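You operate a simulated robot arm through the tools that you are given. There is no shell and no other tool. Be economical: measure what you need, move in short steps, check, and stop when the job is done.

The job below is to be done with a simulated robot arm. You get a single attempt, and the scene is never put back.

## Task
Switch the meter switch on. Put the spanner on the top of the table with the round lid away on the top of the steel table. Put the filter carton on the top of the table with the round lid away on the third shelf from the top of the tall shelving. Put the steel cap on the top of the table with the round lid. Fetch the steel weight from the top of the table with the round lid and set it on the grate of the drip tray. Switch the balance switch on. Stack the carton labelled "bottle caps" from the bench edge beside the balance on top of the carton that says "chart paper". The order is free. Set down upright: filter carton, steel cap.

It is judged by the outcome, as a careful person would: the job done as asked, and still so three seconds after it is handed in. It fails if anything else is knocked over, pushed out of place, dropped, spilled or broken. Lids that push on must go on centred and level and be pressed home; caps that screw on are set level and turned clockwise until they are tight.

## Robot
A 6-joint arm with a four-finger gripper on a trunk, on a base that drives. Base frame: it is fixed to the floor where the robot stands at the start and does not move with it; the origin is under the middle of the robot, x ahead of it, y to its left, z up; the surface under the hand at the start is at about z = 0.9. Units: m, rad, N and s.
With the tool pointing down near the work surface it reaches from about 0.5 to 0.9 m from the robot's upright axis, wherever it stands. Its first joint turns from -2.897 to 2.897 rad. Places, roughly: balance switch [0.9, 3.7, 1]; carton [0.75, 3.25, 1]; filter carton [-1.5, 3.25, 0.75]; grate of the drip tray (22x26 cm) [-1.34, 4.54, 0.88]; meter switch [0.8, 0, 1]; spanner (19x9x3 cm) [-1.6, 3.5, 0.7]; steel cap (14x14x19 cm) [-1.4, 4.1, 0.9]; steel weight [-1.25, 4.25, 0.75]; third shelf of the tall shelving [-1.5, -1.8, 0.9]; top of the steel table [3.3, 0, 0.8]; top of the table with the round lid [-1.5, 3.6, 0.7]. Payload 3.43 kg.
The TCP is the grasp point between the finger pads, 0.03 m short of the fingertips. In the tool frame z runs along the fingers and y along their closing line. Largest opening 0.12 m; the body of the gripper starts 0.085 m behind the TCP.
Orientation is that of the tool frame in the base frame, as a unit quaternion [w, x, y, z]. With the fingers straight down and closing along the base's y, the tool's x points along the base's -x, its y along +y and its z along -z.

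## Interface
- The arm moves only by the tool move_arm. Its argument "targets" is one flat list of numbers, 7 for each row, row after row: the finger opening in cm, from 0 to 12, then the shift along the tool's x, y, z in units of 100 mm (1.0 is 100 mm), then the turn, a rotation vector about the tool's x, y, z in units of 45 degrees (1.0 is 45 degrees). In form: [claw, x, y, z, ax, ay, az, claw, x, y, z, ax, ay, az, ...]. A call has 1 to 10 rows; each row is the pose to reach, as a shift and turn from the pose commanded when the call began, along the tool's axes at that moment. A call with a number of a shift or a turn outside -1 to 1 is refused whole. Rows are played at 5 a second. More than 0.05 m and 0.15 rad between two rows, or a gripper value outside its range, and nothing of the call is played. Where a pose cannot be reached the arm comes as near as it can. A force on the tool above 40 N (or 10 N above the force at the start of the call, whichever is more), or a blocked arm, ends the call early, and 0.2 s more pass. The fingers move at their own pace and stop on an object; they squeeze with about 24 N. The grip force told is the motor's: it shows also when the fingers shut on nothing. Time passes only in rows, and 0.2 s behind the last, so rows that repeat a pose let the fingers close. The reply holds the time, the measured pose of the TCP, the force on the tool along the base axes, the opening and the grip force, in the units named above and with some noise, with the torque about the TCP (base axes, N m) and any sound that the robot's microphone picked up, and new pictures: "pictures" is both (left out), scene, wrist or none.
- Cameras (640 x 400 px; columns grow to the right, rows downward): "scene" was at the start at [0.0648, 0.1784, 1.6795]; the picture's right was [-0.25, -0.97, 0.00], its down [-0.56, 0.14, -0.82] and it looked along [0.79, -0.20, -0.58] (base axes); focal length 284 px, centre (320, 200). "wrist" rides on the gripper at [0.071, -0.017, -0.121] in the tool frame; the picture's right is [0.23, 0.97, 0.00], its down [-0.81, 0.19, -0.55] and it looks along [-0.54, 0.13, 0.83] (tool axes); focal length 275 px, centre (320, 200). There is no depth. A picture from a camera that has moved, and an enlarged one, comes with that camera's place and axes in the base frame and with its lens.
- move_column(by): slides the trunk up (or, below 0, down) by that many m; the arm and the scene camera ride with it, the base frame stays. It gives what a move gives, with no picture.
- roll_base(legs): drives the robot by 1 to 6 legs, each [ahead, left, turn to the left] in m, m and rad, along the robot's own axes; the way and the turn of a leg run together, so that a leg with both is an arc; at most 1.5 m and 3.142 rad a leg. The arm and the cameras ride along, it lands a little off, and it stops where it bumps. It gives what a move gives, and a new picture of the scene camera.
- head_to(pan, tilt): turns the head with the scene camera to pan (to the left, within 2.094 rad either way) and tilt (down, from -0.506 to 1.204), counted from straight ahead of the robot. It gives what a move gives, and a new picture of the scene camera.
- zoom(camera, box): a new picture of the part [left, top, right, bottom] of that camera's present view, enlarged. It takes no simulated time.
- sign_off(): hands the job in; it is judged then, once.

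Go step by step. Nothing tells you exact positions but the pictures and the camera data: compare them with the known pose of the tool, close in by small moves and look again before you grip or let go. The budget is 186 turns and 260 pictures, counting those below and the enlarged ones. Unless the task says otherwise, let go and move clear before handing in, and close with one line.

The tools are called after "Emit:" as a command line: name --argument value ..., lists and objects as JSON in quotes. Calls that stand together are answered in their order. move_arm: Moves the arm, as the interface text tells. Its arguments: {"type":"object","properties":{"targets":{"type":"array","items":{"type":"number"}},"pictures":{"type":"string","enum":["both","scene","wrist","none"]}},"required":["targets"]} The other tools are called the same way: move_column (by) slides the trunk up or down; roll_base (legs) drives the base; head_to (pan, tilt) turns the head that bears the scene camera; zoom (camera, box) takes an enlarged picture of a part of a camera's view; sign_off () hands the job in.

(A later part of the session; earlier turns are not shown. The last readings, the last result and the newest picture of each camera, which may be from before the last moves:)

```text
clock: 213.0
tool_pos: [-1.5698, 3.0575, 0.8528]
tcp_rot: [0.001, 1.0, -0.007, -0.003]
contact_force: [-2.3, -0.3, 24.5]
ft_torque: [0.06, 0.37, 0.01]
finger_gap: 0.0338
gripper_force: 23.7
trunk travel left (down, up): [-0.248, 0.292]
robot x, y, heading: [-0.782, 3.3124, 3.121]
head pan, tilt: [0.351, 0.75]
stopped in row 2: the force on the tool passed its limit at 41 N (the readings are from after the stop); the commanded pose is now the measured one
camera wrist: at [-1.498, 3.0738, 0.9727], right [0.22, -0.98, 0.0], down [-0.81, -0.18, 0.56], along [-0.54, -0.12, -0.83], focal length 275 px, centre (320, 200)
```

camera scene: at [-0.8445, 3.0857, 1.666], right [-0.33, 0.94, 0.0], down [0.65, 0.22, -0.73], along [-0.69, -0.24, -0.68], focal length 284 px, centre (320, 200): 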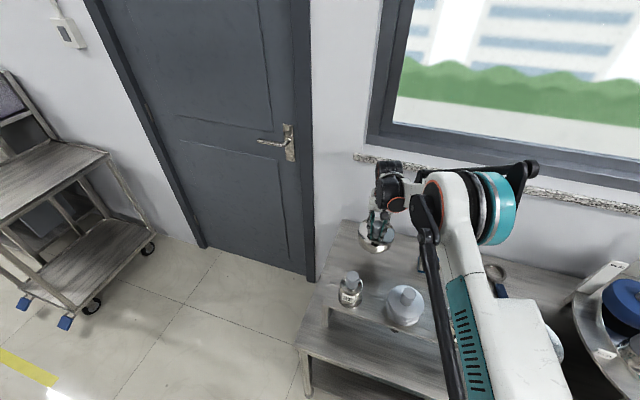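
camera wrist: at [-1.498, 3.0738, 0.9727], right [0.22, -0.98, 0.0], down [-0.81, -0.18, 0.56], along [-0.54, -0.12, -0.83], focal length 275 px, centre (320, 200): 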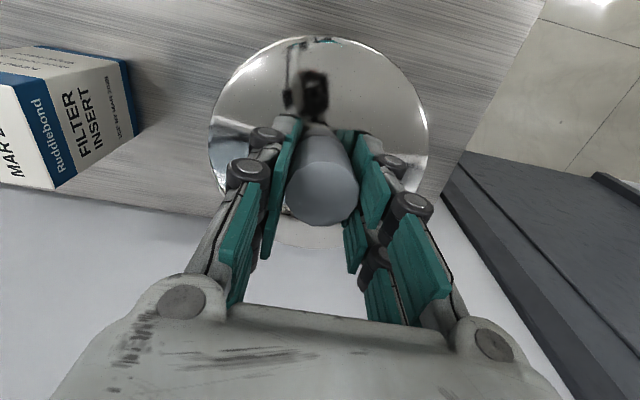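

Cap is on the table. Release gently.

Emit:
move_arm --targets '[0, 0, 0, -0.01, 0, 0, 0, 2.5, 0, 0, -0.01, 0, 0, 0, 4, 0, 0, -0.01, 0, 0, 0, 5, 0, 0, -0.01, 0, 0, 0, 6, 0, 0, -0.02, 0, 0, 0, 7, 0, 0, -0.05, 0, 0, 0, 7, 0, 0, -0.05, 0, 0, 0]' --pictures "both"

Emit:
zoom --camera "scene" --box '[340, 160, 460, 260]'

```text
clock: 214.6
tool_pos: [-1.5708, 3.0575, 0.8551]
tcp_rot: [0.001, 1.0, -0.006, 0.0]
contact_force: [-0.1, -0.5, 0.3]
ft_torque: [0.0, 0.0, -0.01]
finger_gap: 0.0698
gripper_force: 0.1
trunk travel left (down, up): [-0.248, 0.292]
robot x, y, heading: [-0.7814, 3.3136, 3.125]
head pan, tilt: [0.351, 0.75]
camera scene: at [-0.8434, 3.0861, 1.6661], right [-0.33, 0.94, 0.0], down [0.64, 0.22, -0.73], along [-0.69, -0.24, -0.68], focal length 284 px, centre (320, 200)
camera wrist: at [-1.4988, 3.0734, 0.9746], right [0.22, -0.98, 0.0], down [-0.81, -0.18, 0.55], along [-0.54, -0.12, -0.83], focal length 275 px, centre (320, 200)
```

scene: 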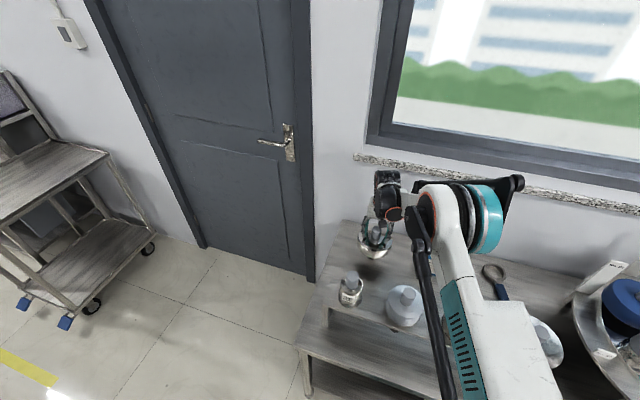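
wrist: 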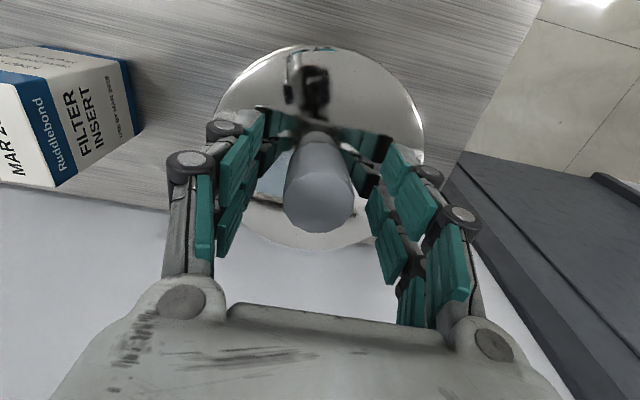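

```text
4.00 times, centred on (400, 210) of scene
camera zoom: at [-0.8434, 3.0861, 1.6661], right [-0.33, 0.94, 0.0], down [0.64, 0.22, -0.73], along [-0.69, -0.24, -0.68], focal length 1135 px, centre (0, 160)
```

zoom: 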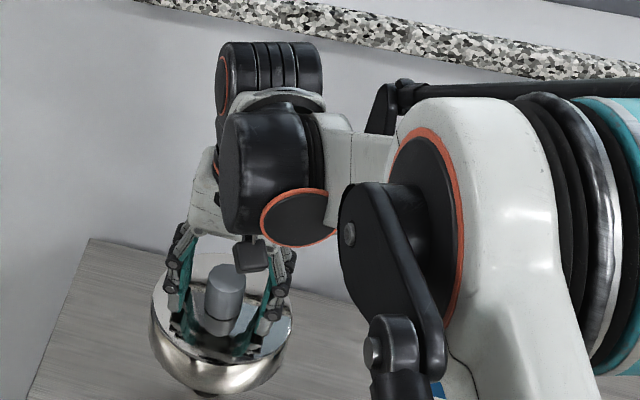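

Released; it stands. Rising straight up and checking its attitude.

Emit:
move_arm --targets '[7, 0, 0, -0.4, 0, 0, 0, 7, 0, 0, -0.8, 0, 0, 0, 7, 0, 0, -1, 0, 0, 0]' --pictures "none"

Emit:
move_column --by 0.25

Emit:
zoom --camera "scene" --box '[300, 220, 460, 340]'

Emit:
zoom --camera "wrist" --box '[0, 0, 640, 400]'

```text
clock: 215.4
tool_pos: [-1.5688, 3.0601, 0.9569]
tcp_rot: [-0.001, 1.0, -0.008, 0.0]
contact_force: [0.2, 0.6, 0.2]
ft_torque: [0.0, -0.01, 0.02]
finger_gap: 0.0702
gripper_force: 0.1
trunk travel left (down, up): [-0.248, 0.292]
robot x, y, heading: [-0.7839, 3.3123, 3.127]
head pan, tilt: [0.351, 0.75]
```

```text
clock: 218.0
tool_pos: [-1.569, 3.0587, 1.2061]
tcp_rot: [0.0, 1.0, -0.008, -0.001]
contact_force: [-0.3, -0.1, 0.7]
ft_torque: [0.0, 0.02, 0.02]
finger_gap: 0.0701
gripper_force: 0.0
trunk travel left (down, up): [-0.498, 0.042]
robot x, y, heading: [-0.7797, 3.317, 3.124]
head pan, tilt: [0.351, 0.75]
```

```text
3.33 times, centred on (380, 280) of scene
camera zoom: at [-0.8437, 3.0859, 1.916], right [-0.33, 0.94, 0.0], down [0.64, 0.22, -0.73], along [-0.69, -0.24, -0.68], focal length 946 px, centre (120, -67)
```

zoom: 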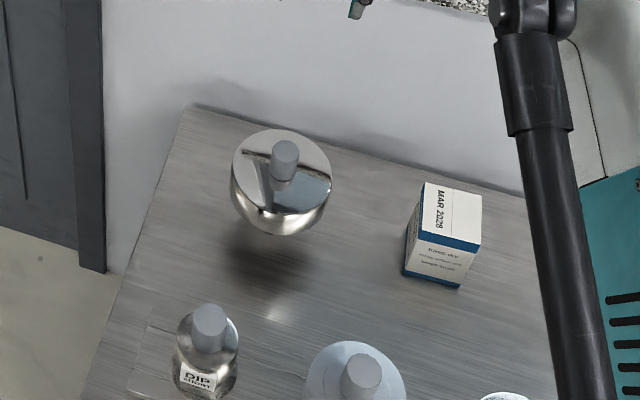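

```text
1.00 times, centred on (320, 200) of wrist (not enlarged: the box is as wide or as high as the picture)
camera zoom: at [-1.4986, 3.0748, 1.3261], right [0.22, -0.98, 0.0], down [-0.81, -0.18, 0.55], along [-0.54, -0.12, -0.83], focal length 275 px, centre (320, 200)
```

zoom: 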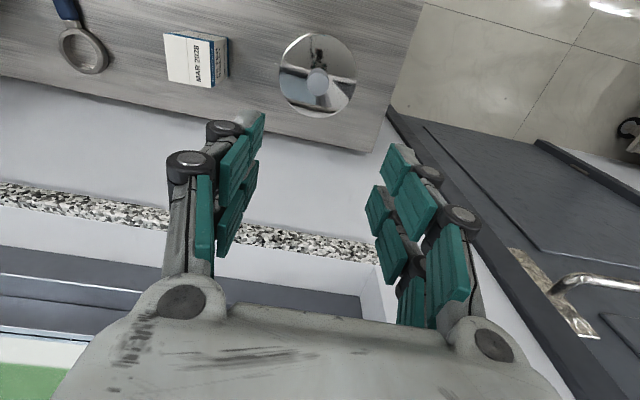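

The steel cap stands upright. Next the filter carton: ≈ centre (-1.62, 3.282), 8×7.6 cm, top z≈0.78. Slide right and look.

Emit:
roll_base --legs '[[0.03, -0.22, 0]]'

Emit:
move_arm --targets '[9, -0.1, 0, 0, 0, 0, 0, 11, -0.15, 0, 0, 0, 0, 0, 11, -0.15, 0, 0, 0, 0, 0]' --pictures "wrist"

```text
clock: 219.7
tool_pos: [-1.5964, 3.2847, 1.2076]
tcp_rot: [0.001, 1.0, -0.008, -0.002]
contact_force: [0.3, 0.7, -0.2]
ft_torque: [-0.1, 0.01, 0.02]
finger_gap: 0.0698
gripper_force: 0.1
trunk travel left (down, up): [-0.498, 0.042]
robot x, y, heading: [-0.8098, 3.5405, 3.125]
head pan, tilt: [0.351, 0.75]
camera scene: at [-0.8703, 3.3126, 1.9164], right [-0.33, 0.95, 0.0], down [0.64, 0.22, -0.73], along [-0.69, -0.24, -0.68], focal length 284 px, centre (320, 200)
```

scene: 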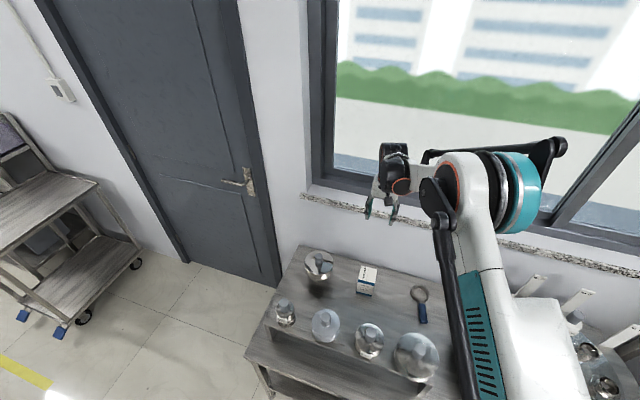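

```text
clock: 220.5
tool_pos: [-1.6112, 3.2856, 1.2064]
tcp_rot: [0.0, 1.0, -0.008, -0.001]
contact_force: [0.0, 0.0, 0.7]
ft_torque: [-0.04, -0.01, -0.03]
finger_gap: 0.1099
gripper_force: 0.1
trunk travel left (down, up): [-0.498, 0.042]
robot x, y, heading: [-0.8105, 3.542, 3.121]
head pan, tilt: [0.351, 0.75]
camera wrist: at [-1.5406, 3.3006, 1.3265], right [0.22, -0.98, 0.0], down [-0.81, -0.18, 0.55], along [-0.54, -0.12, -0.83], focal length 275 px, centre (320, 200)
```

wrist: 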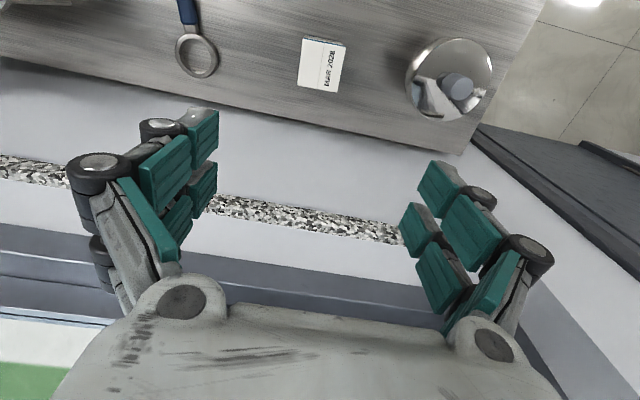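

Aligned: carton centre (-1.613, 3.283). Lower the trunk, then the arm.

Emit:
move_column --by -0.33

Emit:
move_arm --targets '[11, -0.02, 0.03, 0.2, 0, 0, 0, 11, -0.02, 0.03, 0.4, 0, 0, 0]' --pictures "both"

```text
clock: 223.7
tool_pos: [-1.6122, 3.2853, 0.8773]
tcp_rot: [0.001, 1.0, -0.008, 0.0]
contact_force: [-0.1, 1.2, 0.0]
ft_torque: [0.0, 0.0, 0.01]
finger_gap: 0.11
gripper_force: 0.0
trunk travel left (down, up): [-0.168, 0.372]
robot x, y, heading: [-0.8069, 3.5382, 3.121]
head pan, tilt: [0.351, 0.75]
```

```text
clock: 224.3
tool_pos: [-1.6131, 3.2835, 0.8377]
tcp_rot: [0.001, 1.0, -0.008, -0.001]
contact_force: [0.0, -0.6, -0.1]
ft_torque: [-0.01, 0.01, 0.01]
finger_gap: 0.1098
gripper_force: 0.0
trunk travel left (down, up): [-0.168, 0.372]
robot x, y, heading: [-0.8141, 3.5374, 3.122]
head pan, tilt: [0.351, 0.75]
camera scene: at [-0.8704, 3.3104, 1.5861], right [-0.33, 0.95, 0.0], down [0.65, 0.22, -0.73], along [-0.69, -0.24, -0.68], focal length 284 px, centre (320, 200)
camera wrist: at [-1.5427, 3.2985, 0.9566], right [0.22, -0.98, 0.0], down [-0.81, -0.18, 0.55], along [-0.54, -0.12, -0.83], focal length 275 px, centre (320, 200)
```

scene: 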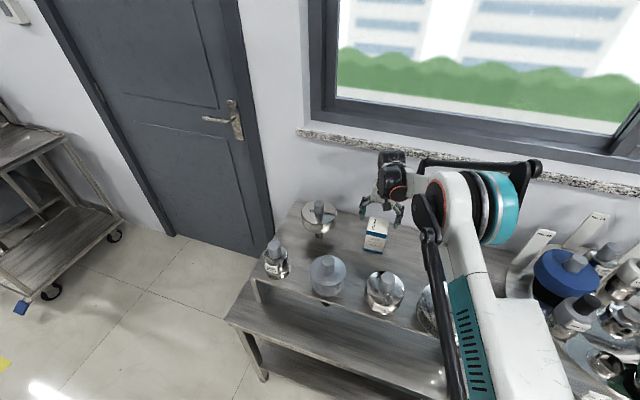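
wrist: 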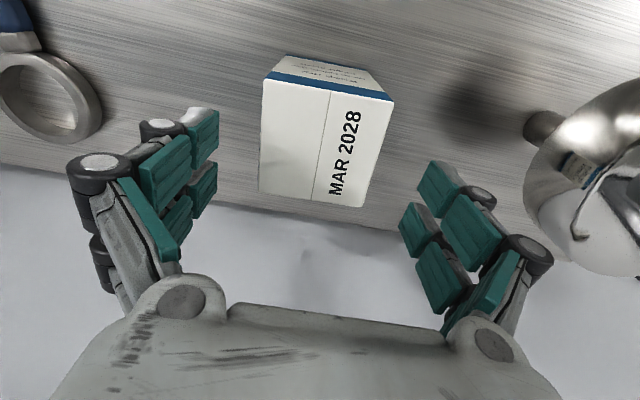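

Carton well between the fingers. Lower 9 cm and close.

Emit:
move_arm --targets '[11, 0, 0, 0.45, 0, 0, 0, 11, 0, 0, 0.9, 0, 0, 0, 9, 0, 0, 0.9, 0, 0, 0, 6, 0, 0, 0.9, 0, 0, 0, 6, 0, 0, 0.9, 0, 0, 0]' --pictures "wrist"

```text
clock: 225.5
tool_pos: [-1.6126, 3.284, 0.7477]
tcp_rot: [0.0, 1.0, -0.008, -0.001]
contact_force: [-0.6, 0.2, 6.4]
ft_torque: [0.12, -0.19, 0.16]
finger_gap: 0.0748
gripper_force: 24.3
trunk travel left (down, up): [-0.168, 0.372]
robot x, y, heading: [-0.8093, 3.5384, 3.127]
head pan, tilt: [0.351, 0.75]
camera wrist: at [-1.5411, 3.299, 0.8678], right [0.22, -0.98, 0.0], down [-0.81, -0.18, 0.55], along [-0.54, -0.12, -0.83], focal length 275 px, centre (320, 200)
```

wrist: 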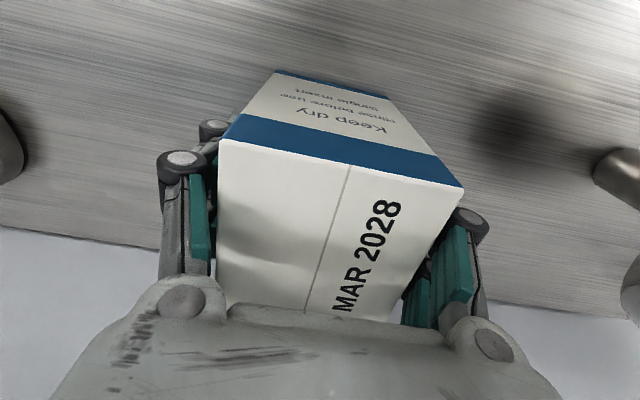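

Gripped. Lift up, check, then carry to the tall shelving.

Emit:
move_arm --targets '[6, 0, 0, -0.35, 0, 0, 0, 6, 0, 0, -0.7, 0, 0, 0, 6, 0, 0, -1, 0, 0, 0]' --pictures "none"

Emit:
move_column --by 0.35

Emit:
roll_base --legs '[[-0.6, 0, 0.016]]'

Emit:
head_to --pan 1.3 --tilt 0.4

```text
clock: 226.3
tool_pos: [-1.6144, 3.2827, 0.8475]
tcp_rot: [-0.001, 1.0, -0.007, -0.001]
contact_force: [0.0, 0.4, -1.8]
ft_torque: [-0.02, -0.02, -0.01]
finger_gap: 0.0749
gripper_force: 23.7
trunk travel left (down, up): [-0.168, 0.372]
robot x, y, heading: [-0.806, 3.5381, 3.128]
head pan, tilt: [0.351, 0.75]
```

```text
clock: 229.7
tool_pos: [-1.6127, 3.281, 1.1968]
tcp_rot: [-0.001, 1.0, -0.007, -0.001]
contact_force: [-0.5, 0.2, -2.5]
ft_torque: [0.02, -0.04, 0.02]
finger_gap: 0.0749
gripper_force: 24.3
trunk travel left (down, up): [-0.518, 0.022]
robot x, y, heading: [-0.81, 3.5384, 3.122]
head pan, tilt: [0.351, 0.75]
```

```text
clock: 233.1
tool_pos: [-1.0203, 3.2638, 1.198]
tcp_rot: [0.001, 1.0, -0.001, -0.001]
contact_force: [1.1, -0.2, -2.0]
ft_torque: [0.01, 0.06, -0.01]
finger_gap: 0.0748
gripper_force: 24.0
trunk travel left (down, up): [-0.518, 0.022]
robot x, y, heading: [-0.2195, 3.5307, 3.142]
head pan, tilt: [0.351, 0.75]
camera scene: at [-0.2763, 3.3036, 1.9362], right [-0.34, 0.94, 0.0], down [0.64, 0.23, -0.73], along [-0.69, -0.25, -0.68], focal length 284 px, centre (320, 200)
```

scene: 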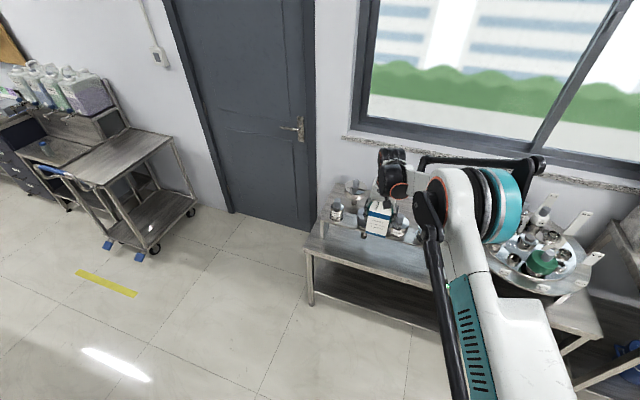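

```text
clock: 234.3
tool_pos: [-1.0211, 3.2631, 1.1975]
tcp_rot: [-0.001, 1.0, 0.0, 0.0]
contact_force: [0.0, -0.1, -2.5]
ft_torque: [-0.01, 0.0, 0.0]
finger_gap: 0.0747
gripper_force: 23.9
trunk travel left (down, up): [-0.518, 0.022]
robot x, y, heading: [-0.2175, 3.5342, 3.145]
head pan, tilt: [1.3, 0.4]
camera scene: at [-0.2245, 3.2427, 1.9672], right [-0.96, 0.27, 0.0], down [0.11, 0.38, -0.92], along [-0.25, -0.89, -0.39], focal length 284 px, centre (320, 200)
```

scene: 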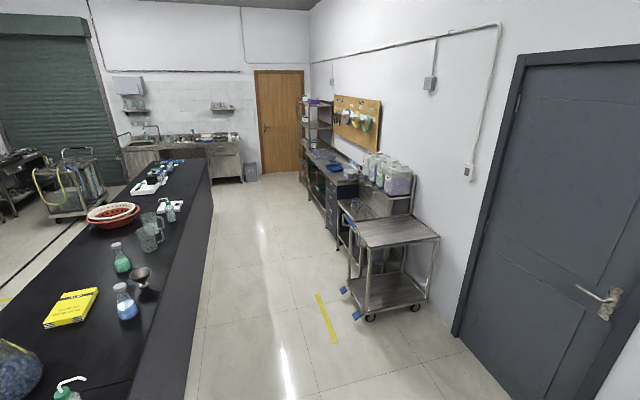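

The aisle is clear to the shelving at the far end. Driving there.

Emit:
roll_base --legs '[[0, 1.5, 0], [0, 1.5, 0], [0, 1.5, 0], [0, 0.3, 0]]'

Emit:
head_to --pan 0.45 --tilt 0.4

```text
clock: 257.5
tool_pos: [-1.1009, -1.529, 1.1969]
tcp_rot: [0.0, 1.0, -0.012, -0.001]
contact_force: [0.2, -0.4, -1.5]
ft_torque: [0.06, -0.01, -0.01]
finger_gap: 0.0748
gripper_force: 24.4
trunk travel left (down, up): [-0.518, 0.022]
robot x, y, heading: [-0.2905, -1.2805, 3.113]
head pan, tilt: [1.3, 0.4]
camera scene: at [-0.3058, -1.5701, 1.9669], right [-0.96, 0.29, 0.0], down [0.11, 0.37, -0.92], along [-0.27, -0.88, -0.39], focal length 284 px, centre (320, 200)
```

scene: 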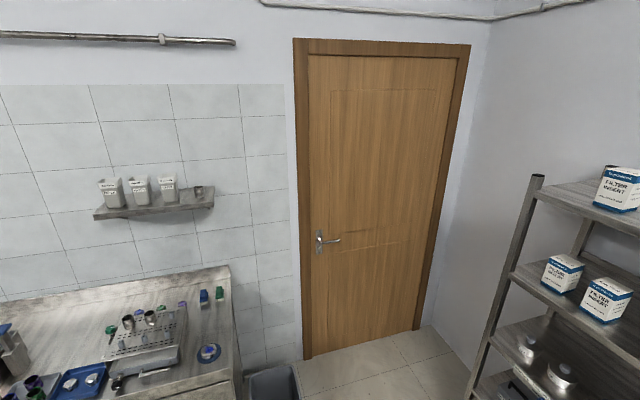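

```text
clock: 258.7
tool_pos: [-1.1005, -1.5291, 1.1964]
tcp_rot: [0.0, 1.0, -0.011, -0.001]
contact_force: [-0.3, 0.2, -3.0]
ft_torque: [0.01, -0.05, -0.03]
finger_gap: 0.0748
gripper_force: 24.6
trunk travel left (down, up): [-0.518, 0.022]
robot x, y, heading: [-0.2912, -1.2806, 3.121]
head pan, tilt: [0.45, 0.4]
camera scene: at [-0.3629, -1.5179, 1.9672], right [-0.41, 0.91, 0.0], down [0.35, 0.16, -0.92], along [-0.84, -0.38, -0.39], focal length 284 px, centre (320, 200)
```

scene: 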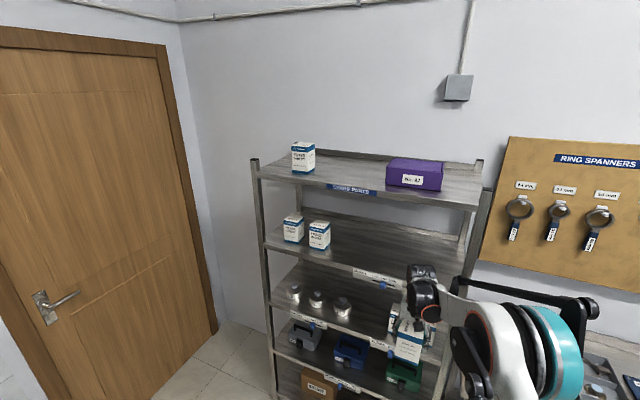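

Emit:
zoom --camera "scene" --box '[240, 130, 500, 400]'

Emit:
zoom --camera "scene" --box '[260, 250, 440, 380]'

```text
1.48 times, centred on (370, 265) of scene
camera zoom: at [-0.3629, -1.5179, 1.9672], right [-0.41, 0.91, 0.0], down [0.35, 0.16, -0.92], along [-0.84, -0.38, -0.39], focal length 420 px, centre (246, 104)
```

zoom: 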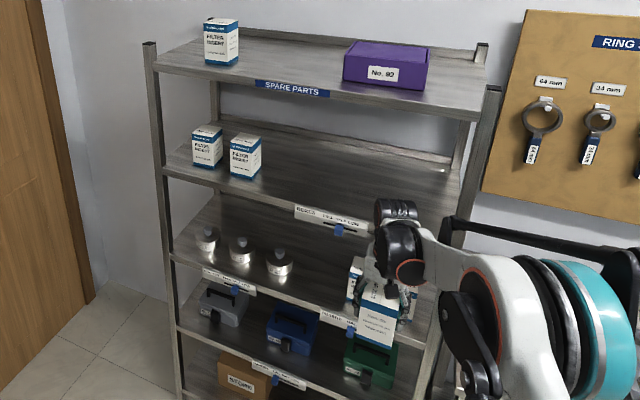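

```text
3.08 times, centred on (350, 315) of scene
camera zoom: at [-0.3629, -1.5179, 1.9672], right [-0.41, 0.91, 0.0], down [0.35, 0.16, -0.92], along [-0.84, -0.38, -0.39], focal length 873 px, centre (228, -154)
```

zoom: 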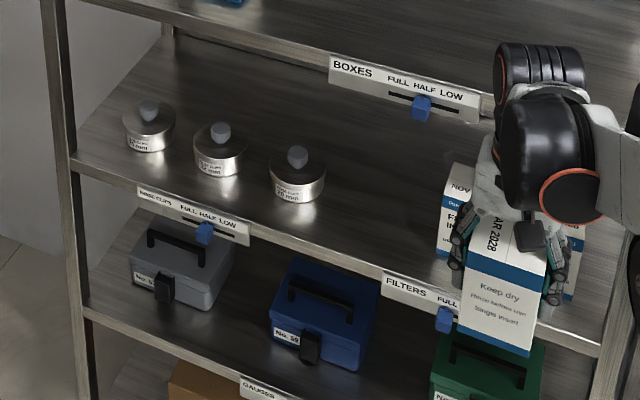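

The third shelf has a "FILTERS" section at right, with other filter cartons. A vertical hand won't fit under the second shelf, so I need a surface nearby to regrasp with a tilted tool. Looking right.

Emit:
head_to --pan -0.5 --tilt 0.6

Emit:
head_to --pan 0.1 --tilt 0.75

```text
clock: 259.9
tool_pos: [-1.0994, -1.5286, 1.1968]
tcp_rot: [0.0, 1.0, -0.012, -0.001]
contact_force: [0.8, -0.1, -2.5]
ft_torque: [-0.01, -0.02, -0.03]
finger_gap: 0.0746
gripper_force: 24.1
trunk travel left (down, up): [-0.518, 0.022]
robot x, y, heading: [-0.2936, -1.2783, 3.114]
head pan, tilt: [-0.499, 0.6]
camera scene: at [-0.355, -1.4355, 1.949], right [0.5, 0.87, 0.0], down [0.49, -0.28, -0.82], along [-0.71, 0.41, -0.57], focal length 284 px, centre (320, 200)
```

scene: 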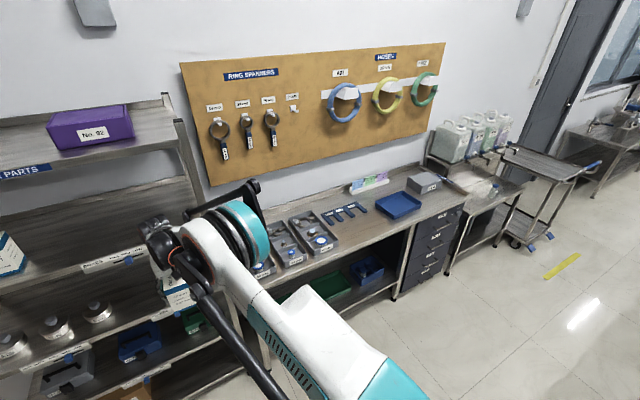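

```text
clock: 260.9
tool_pos: [-1.1012, -1.5283, 1.1971]
tcp_rot: [0.0, 1.0, -0.012, -0.001]
contact_force: [0.2, 0.2, -2.3]
ft_torque: [0.03, 0.02, 0.01]
finger_gap: 0.0748
gripper_force: 24.0
trunk travel left (down, up): [-0.518, 0.022]
robot x, y, heading: [-0.2946, -1.2778, 3.116]
head pan, tilt: [0.099, 0.75]
camera scene: at [-0.3612, -1.4857, 1.9361], right [-0.07, 1.0, 0.0], down [0.68, 0.05, -0.73], along [-0.73, -0.05, -0.68], focal length 284 px, centre (320, 200)
```

scene: 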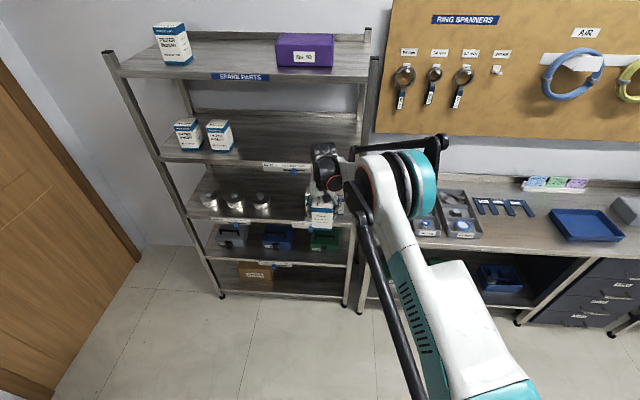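

There's a workbench to the right with free space at ≈(-1.33, -0.64). I'll set the carton down there to regrasp it tilted.

Emit:
roll_base --legs '[[0, -0.88, 0.02], [0.22, 0, 0]]'

Emit:
zoom --camera "wrist" --box '[0, 0, 640, 400]'

```text
clock: 266.8
tool_pos: [-1.3063, -0.6693, 1.1961]
tcp_rot: [0.0, 1.0, -0.001, 0.0]
contact_force: [-0.5, -0.3, -3.2]
ft_torque: [0.01, -0.07, 0.04]
finger_gap: 0.0749
gripper_force: 24.2
trunk travel left (down, up): [-0.518, 0.022]
robot x, y, heading: [-0.5001, -0.4042, 3.136]
head pan, tilt: [0.099, 0.75]
camera scene: at [-0.5679, -0.6114, 1.936], right [-0.09, 1.0, 0.0], down [0.68, 0.06, -0.73], along [-0.73, -0.07, -0.68], focal length 284 px, centre (320, 200)
```

scene: 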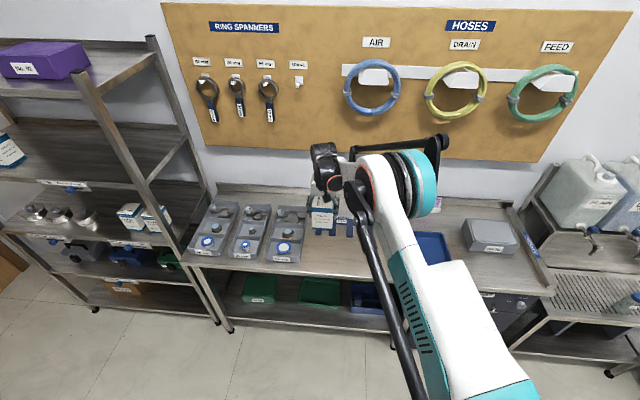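

```text
1.00 times, centred on (320, 200) of wrist (not enlarged: the box is as wide or as high as the picture)
camera zoom: at [-1.2339, -0.6537, 1.3154], right [0.23, -0.97, 0.0], down [-0.81, -0.19, 0.55], along [-0.54, -0.13, -0.83], focal length 275 px, centre (320, 200)
```

zoom: 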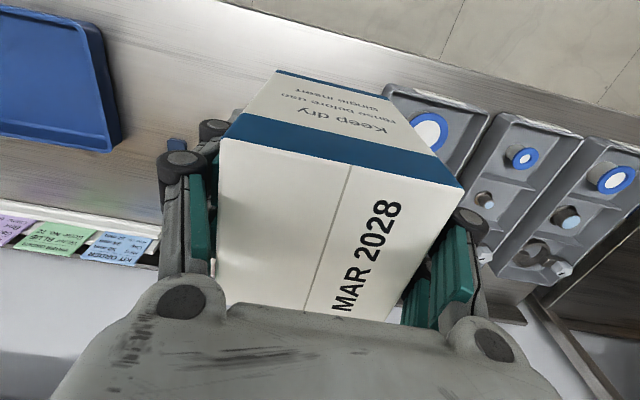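

Emit:
move_arm --targets '[6, 0, -0.4, 0, 0, 0, 0]' --pictures "none"

Emit:
move_column --by -0.2

Emit:
head_to --pan 0.05 --tilt 0.8

Emit:
zoom --camera "scene" --box '[220, 120, 460, 300]'

```text
clock: 267.2
tool_pos: [-1.3028, -0.6281, 1.1989]
tcp_rot: [0.001, 1.0, -0.001, -0.001]
contact_force: [0.4, 0.3, -2.5]
ft_torque: [-0.04, -0.03, 0.03]
finger_gap: 0.0748
gripper_force: 23.9
trunk travel left (down, up): [-0.518, 0.022]
robot x, y, heading: [-0.5003, -0.4044, 3.138]
head pan, tilt: [0.099, 0.75]
```

```text
clock: 269.4
tool_pos: [-1.3021, -0.6313, 0.9976]
tcp_rot: [0.0, 1.0, -0.001, -0.001]
contact_force: [-0.6, 0.0, -2.9]
ft_torque: [0.0, 0.0, 0.01]
finger_gap: 0.0748
gripper_force: 24.2
trunk travel left (down, up): [-0.318, 0.222]
robot x, y, heading: [-0.499, -0.407, 3.133]
head pan, tilt: [0.099, 0.75]
```

```text
clock: 270.0
tool_pos: [-1.3024, -0.632, 0.9987]
tcp_rot: [0.0, 1.0, 0.0, -0.001]
contact_force: [0.6, 0.5, -2.0]
ft_torque: [-0.02, -0.02, -0.01]
finger_gap: 0.0746
gripper_force: 24.0
trunk travel left (down, up): [-0.318, 0.222]
robot x, y, heading: [-0.4994, -0.4029, 3.135]
head pan, tilt: [0.051, 0.799]
camera scene: at [-0.5636, -0.6072, 1.7322], right [-0.05, 1.0, 0.0], down [0.72, 0.03, -0.7], along [-0.7, -0.03, -0.72], focal length 284 px, centre (320, 200)
```

scene: 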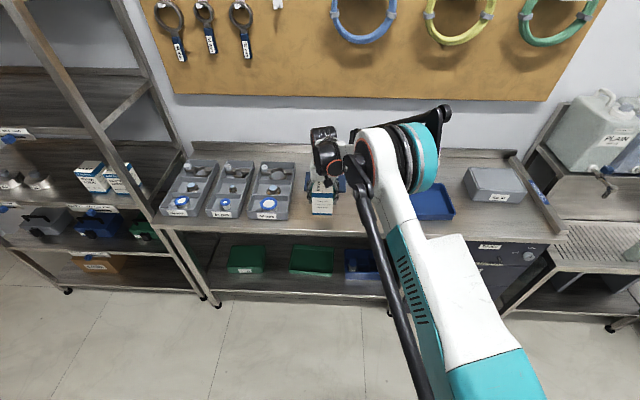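

```text
2.22 times, centred on (340, 210) of scene
camera zoom: at [-0.5636, -0.6072, 1.7322], right [-0.05, 1.0, 0.0], down [0.72, 0.03, -0.7], along [-0.7, -0.03, -0.72], focal length 631 px, centre (276, 178)
```

zoom: 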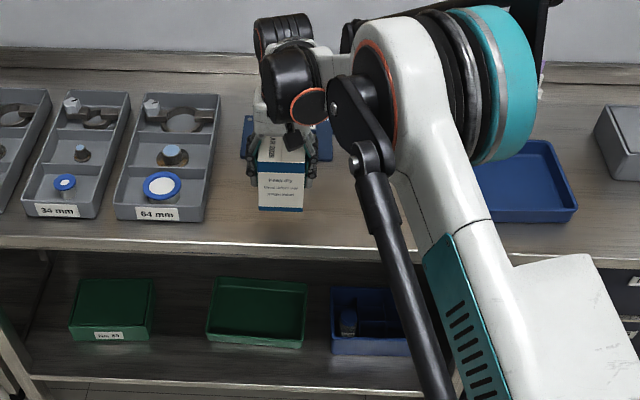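

Lowering toward the bench in steps.

Emit:
move_arm --targets '[6, -0.2, 0, 0, 0, 0, 0, 6, -0.2, 0, 0.15, 0, 0, 0, 6, -0.2, 0, 0.3, 0, 0, 0, 6, -0.2, 0, 0.4, 0, 0, 0]' --pictures "scene"

Emit:
zoom --camera "scene" --box '[260, 150, 400, 260]'

```text
clock: 271.0
tool_pos: [-1.324, -0.632, 0.9593]
tcp_rot: [0.0, 1.0, -0.001, -0.001]
contact_force: [0.6, 0.3, -3.0]
ft_torque: [-0.02, -0.01, 0.05]
finger_gap: 0.0749
gripper_force: 23.7
trunk travel left (down, up): [-0.318, 0.222]
robot x, y, heading: [-0.4979, -0.4062, 3.137]
head pan, tilt: [0.051, 0.799]
camera scene: at [-0.5639, -0.6072, 1.7321], right [-0.05, 1.0, 0.0], down [0.72, 0.03, -0.7], along [-0.7, -0.03, -0.72], focal length 284 px, centre (320, 200)
```

scene: 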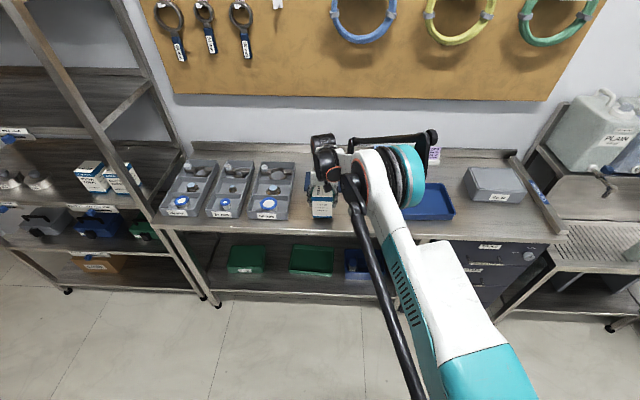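

```text
3.64 times, centred on (330, 205) of scene
camera zoom: at [-0.5639, -0.6072, 1.7321], right [-0.05, 1.0, 0.0], down [0.72, 0.03, -0.7], along [-0.7, -0.03, -0.72], focal length 1032 px, centre (284, 182)
```

zoom: 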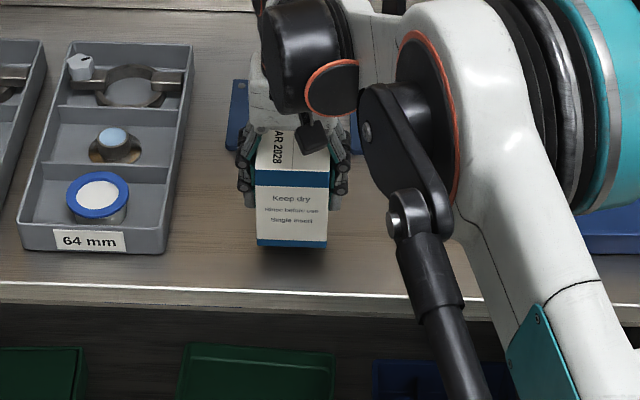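

Emit:
move_arm --targets '[6, 0, 0, 0.06, 0, 0, 0, 6, 0, 0, 0.12, 0, 0, 0, 6, 0, 0, 0.16, 0, 0, 0]' --pictures "none"

Emit:
move_arm --targets '[6, 0, 0, 0.05, 0, 0, 0, 6, 0, 0, 0.1, 0, 0, 0, 6, 0, 0, 0.14, 0, 0, 0]' --pictures "none"

```text
clock: 271.8
tool_pos: [-1.3236, -0.6301, 0.9428]
tcp_rot: [0.0, 1.0, -0.001, -0.001]
contact_force: [0.1, 0.1, -2.7]
ft_torque: [0.01, -0.05, 0.02]
finger_gap: 0.0748
gripper_force: 23.9
trunk travel left (down, up): [-0.318, 0.222]
robot x, y, heading: [-0.5007, -0.4029, 3.139]
head pan, tilt: [0.051, 0.799]
```

```text
clock: 272.6
tool_pos: [-1.3237, -0.6322, 0.9294]
tcp_rot: [0.0, 1.0, -0.001, -0.001]
contact_force: [-1.4, -0.8, 1.9]
ft_torque: [0.02, -0.08, 0.01]
finger_gap: 0.0749
gripper_force: 23.7
trunk travel left (down, up): [-0.318, 0.222]
robot x, y, heading: [-0.4997, -0.4005, 3.132]
head pan, tilt: [0.051, 0.799]
```

Touching the bench (z≈0.86). Release and rise.

Emit:
move_arm --targets '[8, 0, 0, 0, 0, 0, 0, 9.5, 0, 0, 0, 0, 0, 0, 11, 0, 0, 0, 0, 0, 0, 11, 0, 0, -0.4, 0, 0, 0, 11, 0, 0, -0.8, 0, 0, 0, 11, 0, 0, -1, 0, 0, 0]' --pictures "wrist"

Emit:
move_arm --targets '[11, 0.2, 0, -0.3, 0, -0.17, 0, 11, 0.4, 0, -0.5, 0, -0.34, 0, 11, 0.6, 0, -0.5, 0, -0.51, 0, 11, 0.8, 0, -0.5, 0, -0.68, 0, 11, 0.9, 0, -0.5, 0, -0.85, 0, 11, 0.95, 0, -0.5, 0, -1, 0]' --pictures "both"

```text
clock: 274.0
tool_pos: [-1.3234, -0.6299, 1.0292]
tcp_rot: [0.0, 1.0, -0.001, -0.001]
contact_force: [-0.8, 0.5, 0.4]
ft_torque: [0.02, 0.01, 0.01]
finger_gap: 0.1099
gripper_force: 0.3
trunk travel left (down, up): [-0.318, 0.222]
robot x, y, heading: [-0.4999, -0.4044, 3.135]
head pan, tilt: [0.051, 0.799]
camera wrist: at [-1.2525, -0.615, 1.1482], right [0.23, -0.97, 0.0], down [-0.81, -0.19, 0.55], along [-0.54, -0.13, -0.83], focal length 275 px, centre (320, 200)
```

wrist: 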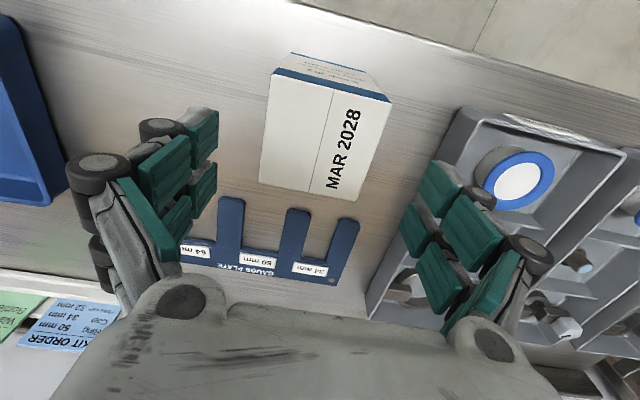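

```text
clock: 275.4
tool_pos: [-1.2285, -0.6307, 1.0784]
tcp_rot: [0.0, 0.923, -0.001, -0.384]
contact_force: [-0.4, -0.8, -0.4]
ft_torque: [0.0, 0.02, 0.01]
finger_gap: 0.1102
gripper_force: 0.1
trunk travel left (down, up): [-0.318, 0.222]
robot x, y, heading: [-0.5033, -0.4033, 3.137]
head pan, tilt: [0.051, 0.799]
camera scene: at [-0.563, -0.6073, 1.7321], right [-0.05, 1.0, 0.0], down [0.72, 0.03, -0.7], along [-0.7, -0.03, -0.72], focal length 284 px, centre (320, 200)
camera wrist: at [-1.0923, -0.6144, 1.1117], right [0.16, -0.97, -0.16], down [-0.18, -0.19, 0.96], along [-0.97, -0.13, -0.21], focal length 275 px, centre (320, 200)
```

scene: 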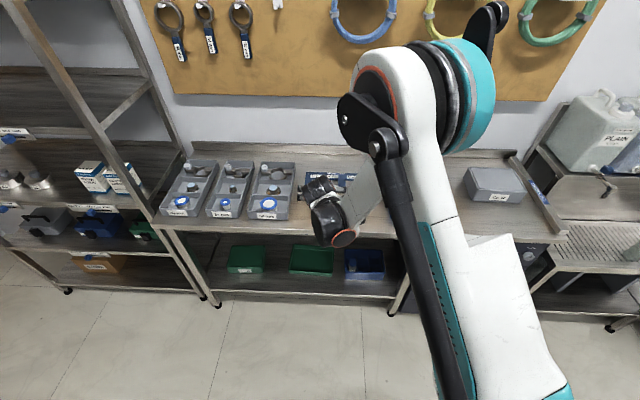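
wrist: 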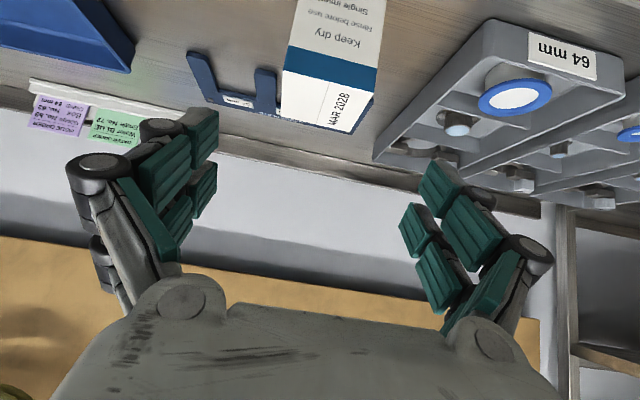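

The tilt works. Approach the carton along the tool axis.

Emit:
move_arm --targets '[11, 0.4, 0.04, 0, 0, 0, 0, 11, 0.48, 0.05, 0.3, 0, 0, 0, 11, 0.48, 0.05, 0.65, 0, 0, 0, 11, 0.48, 0.05, 1, 0, 0, 0]' --pictures "both"

```text
clock: 276.4
tool_pos: [-1.2657, -0.6372, 0.9741]
tcp_rot: [0.0, 0.924, -0.002, -0.383]
contact_force: [-0.3, -0.1, -0.5]
ft_torque: [0.0, 0.0, -0.03]
finger_gap: 0.1096
gripper_force: 0.1
trunk travel left (down, up): [-0.318, 0.222]
robot x, y, heading: [-0.4996, -0.4037, 3.137]
head pan, tilt: [0.051, 0.799]
camera scene: at [-0.5638, -0.6075, 1.732], right [-0.05, 1.0, 0.0], down [0.72, 0.03, -0.7], along [-0.7, -0.03, -0.72], focal length 284 px, centre (320, 200)
camera wrist: at [-1.1305, -0.6206, 1.0072], right [0.16, -0.97, -0.16], down [-0.18, -0.19, 0.96], along [-0.97, -0.13, -0.21], focal length 275 px, centre (320, 200)
```

scene: 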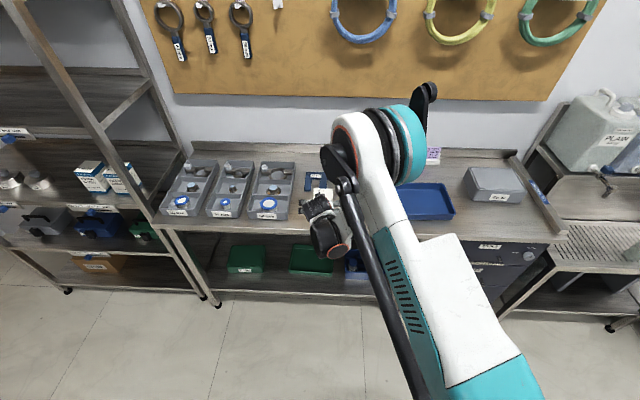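
wrist: 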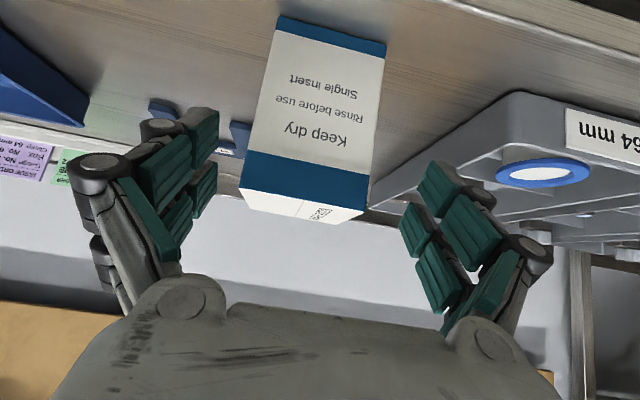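

Emit:
move_arm --targets '[11, 0, 0, 0.4, 0, 0, 0, 11, 0, 0, 0.8, 0, 0, 0, 9, 0, 0, 0.8, 0, 0, 0, 6, 0, 0, 0.8, 0, 0, 0, 6, 0, 0, 0.8, 0, 0, 0]' --pictures "both"

```text
clock: 277.6
tool_pos: [-1.3233, -0.6363, 0.9186]
tcp_rot: [0.0, 0.923, -0.001, -0.384]
contact_force: [2.1, 0.0, 7.1]
ft_torque: [-0.11, -0.02, 0.0]
finger_gap: 0.0869
gripper_force: 23.9
trunk travel left (down, up): [-0.318, 0.222]
robot x, y, heading: [-0.5031, -0.4006, 3.138]
head pan, tilt: [0.051, 0.799]
camera scene: at [-0.5623, -0.6068, 1.7323], right [-0.05, 1.0, 0.0], down [0.72, 0.03, -0.7], along [-0.7, -0.03, -0.72], focal length 284 px, centre (320, 200)
camera wrist: at [-1.1874, -0.6189, 0.9516], right [0.16, -0.97, -0.16], down [-0.18, -0.19, 0.96], along [-0.97, -0.13, -0.21], focal length 275 px, centre (320, 200)
```

scene: 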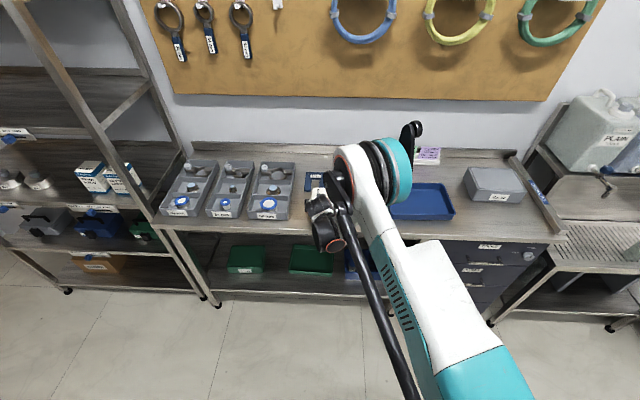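
wrist: 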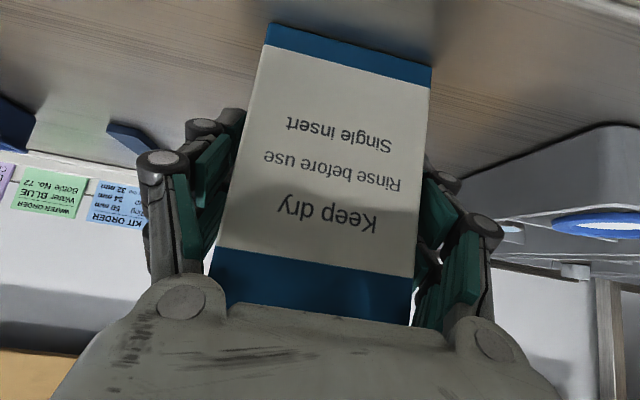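

Gap 0.087 suggests fingertips are touching the bench rather than gripping fully. Raise 15 mm (open a bit first) and close again.

Emit:
move_arm --targets '[10, 0, -0.04, 0, 0, 0, 0, 10, -0.05, -0.04, -0.05, 0, 0, 0, 10, -0.11, -0.04, -0.11, 0, 0, 0, 8, -0.11, -0.04, -0.11, 0, 0, 0, 5, -0.11, -0.04, -0.11, 0, 0, 0, 5, -0.11, -0.04, -0.11, 0, 0, 0]' --pictures "wrist"

```text
clock: 279.0
tool_pos: [-1.3226, -0.6329, 0.9334]
tcp_rot: [0.0, 0.923, -0.002, -0.384]
contact_force: [-2.0, -2.6, 5.1]
ft_torque: [-0.3, 0.02, -0.05]
finger_gap: 0.075
gripper_force: 23.9
trunk travel left (down, up): [-0.318, 0.222]
robot x, y, heading: [-0.498, -0.4058, 3.138]
head pan, tilt: [0.051, 0.799]
camera wrist: at [-1.1866, -0.6161, 0.9657], right [0.16, -0.97, -0.16], down [-0.18, -0.19, 0.96], along [-0.97, -0.13, -0.21], focal length 275 px, centre (320, 200)
```

wrist: 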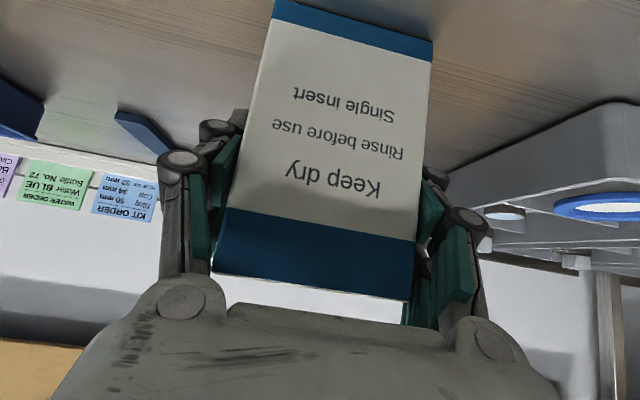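

Properly gripped (0.075). Lift with the trunk, back off, and drive to the shelf.

Emit:
move_column --by 0.15

Emit:
roll_base --legs '[[-0.25, 0, 0], [0, 1.08, 0.015]]'

Emit:
head_to --pan 0.1 --tilt 0.55

Emit:
zoom --camera "wrist" --box '[0, 0, 640, 400]'

```text
clock: 280.8
tool_pos: [-1.3224, -0.633, 1.0801]
tcp_rot: [0.0, 0.924, -0.001, -0.383]
contact_force: [-0.5, 0.8, -3.3]
ft_torque: [0.01, -0.05, -0.01]
finger_gap: 0.0747
gripper_force: 23.8
trunk travel left (down, up): [-0.468, 0.072]
robot x, y, heading: [-0.5041, -0.4025, 3.134]
head pan, tilt: [0.051, 0.799]
```

```text
clock: 287.8
tool_pos: [-1.0413, -1.7482, 1.0813]
tcp_rot: [0.007, 0.923, 0.017, -0.384]
contact_force: [0.3, 0.2, -2.6]
ft_torque: [0.05, -0.01, -0.02]
finger_gap: 0.0751
gripper_force: 23.8
trunk travel left (down, up): [-0.468, 0.072]
robot x, y, heading: [-0.2286, -1.4906, -3.102]
head pan, tilt: [0.051, 0.799]
camera scene: at [-0.2842, -1.6943, 1.8821], right [-0.08, 1.0, 0.0], down [0.71, 0.06, -0.7], along [-0.69, -0.06, -0.72], focal length 284 px, centre (320, 200)
```

scene: 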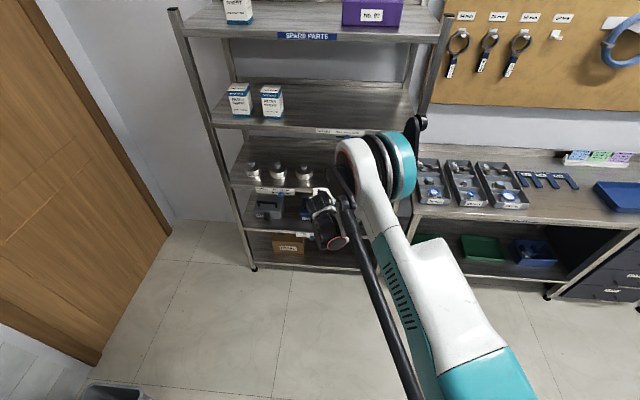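

```text
clock: 288.5
tool_pos: [-1.0411, -1.749, 1.0819]
tcp_rot: [0.008, 0.924, 0.018, -0.383]
contact_force: [0.3, 0.4, -3.2]
ft_torque: [0.0, -0.03, 0.02]
finger_gap: 0.0748
gripper_force: 23.9
trunk travel left (down, up): [-0.468, 0.072]
robot x, y, heading: [-0.2278, -1.4884, -3.106]
head pan, tilt: [0.099, 0.55]
camera scene: at [-0.2929, -1.6989, 1.9034], right [-0.13, 0.99, 0.0], down [0.52, 0.07, -0.85], along [-0.84, -0.11, -0.52], focal length 284 px, centre (320, 200)
```

scene: 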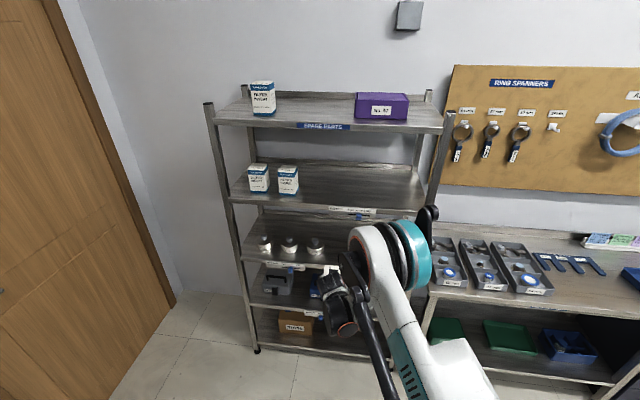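

```text
1.00 times, centred on (320, 200) of wrist (not enlarged: the box is as wide or as high as the picture)
camera zoom: at [-0.9068, -1.7265, 1.1153], right [0.2, -0.97, -0.16], down [-0.17, -0.2, 0.96], along [-0.96, -0.16, -0.21], focal length 275 px, centre (320, 200)
```

zoom: 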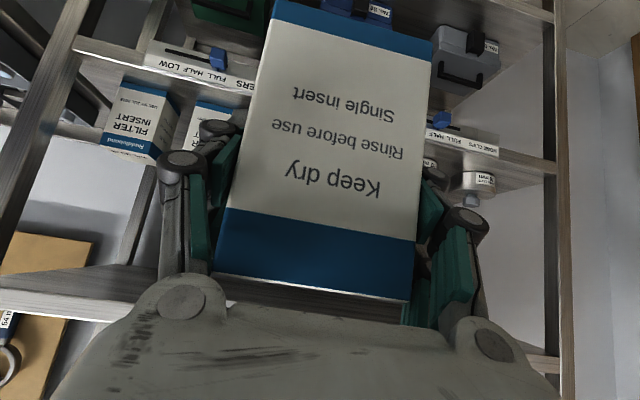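

The shelf surface is ≈0.867, second shelf ≈1.2; other filter cartons at y≈-1.43…-1.63, gasket pucks at y<-1.84. Target carton centre (-1.41, -1.715). Correct the heading and lower a bit.

Emit:
roll_base --legs '[[0, 0, -0.036]]'

Emit:
move_column --by -0.1

Emit:
zoom --camera "wrist" --box '[0, 0, 640, 400]'

```text
clock: 289.3
tool_pos: [-1.0512, -1.7167, 1.0816]
tcp_rot: [0.0, 0.924, -0.001, -0.382]
contact_force: [0.1, -0.2, -3.1]
ft_torque: [-0.03, -0.01, 0.02]
finger_gap: 0.0749
gripper_force: 24.2
trunk travel left (down, up): [-0.468, 0.072]
robot x, y, heading: [-0.2294, -1.4874, 3.138]
head pan, tilt: [0.099, 0.55]
camera scene: at [-0.301, -1.6955, 1.9036], right [-0.1, 1.0, 0.0], down [0.52, 0.05, -0.85], along [-0.85, -0.08, -0.52], focal length 284 px, centre (320, 200)
```

scene: 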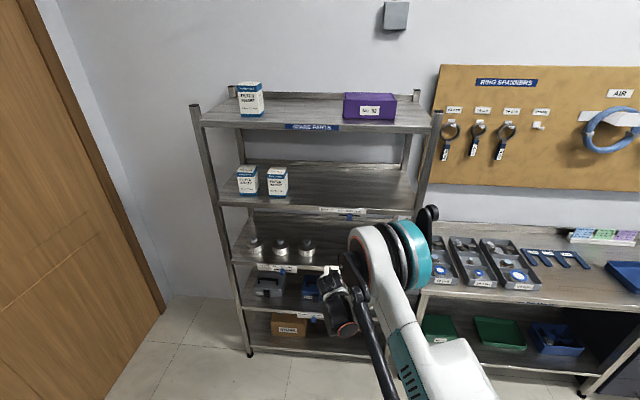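

```text
clock: 290.6
tool_pos: [-1.0504, -1.7174, 0.9829]
tcp_rot: [0.001, 0.924, 0.0, -0.383]
contact_force: [0.6, 0.2, -2.2]
ft_torque: [0.01, -0.04, 0.04]
finger_gap: 0.0748
gripper_force: 23.9
trunk travel left (down, up): [-0.368, 0.172]
robot x, y, heading: [-0.229, -1.4847, 3.144]
head pan, tilt: [0.099, 0.55]
```

```text
1.00 times, centred on (320, 200) of wrist (not enlarged: the box is as wide or as high as the picture)
camera zoom: at [-0.9148, -1.7015, 1.0156], right [0.16, -0.97, -0.16], down [-0.18, -0.19, 0.96], along [-0.97, -0.13, -0.21], focal length 275 px, centre (320, 200)
```

zoom: 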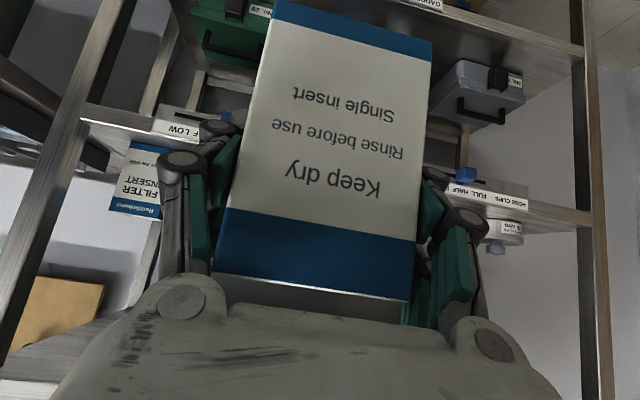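

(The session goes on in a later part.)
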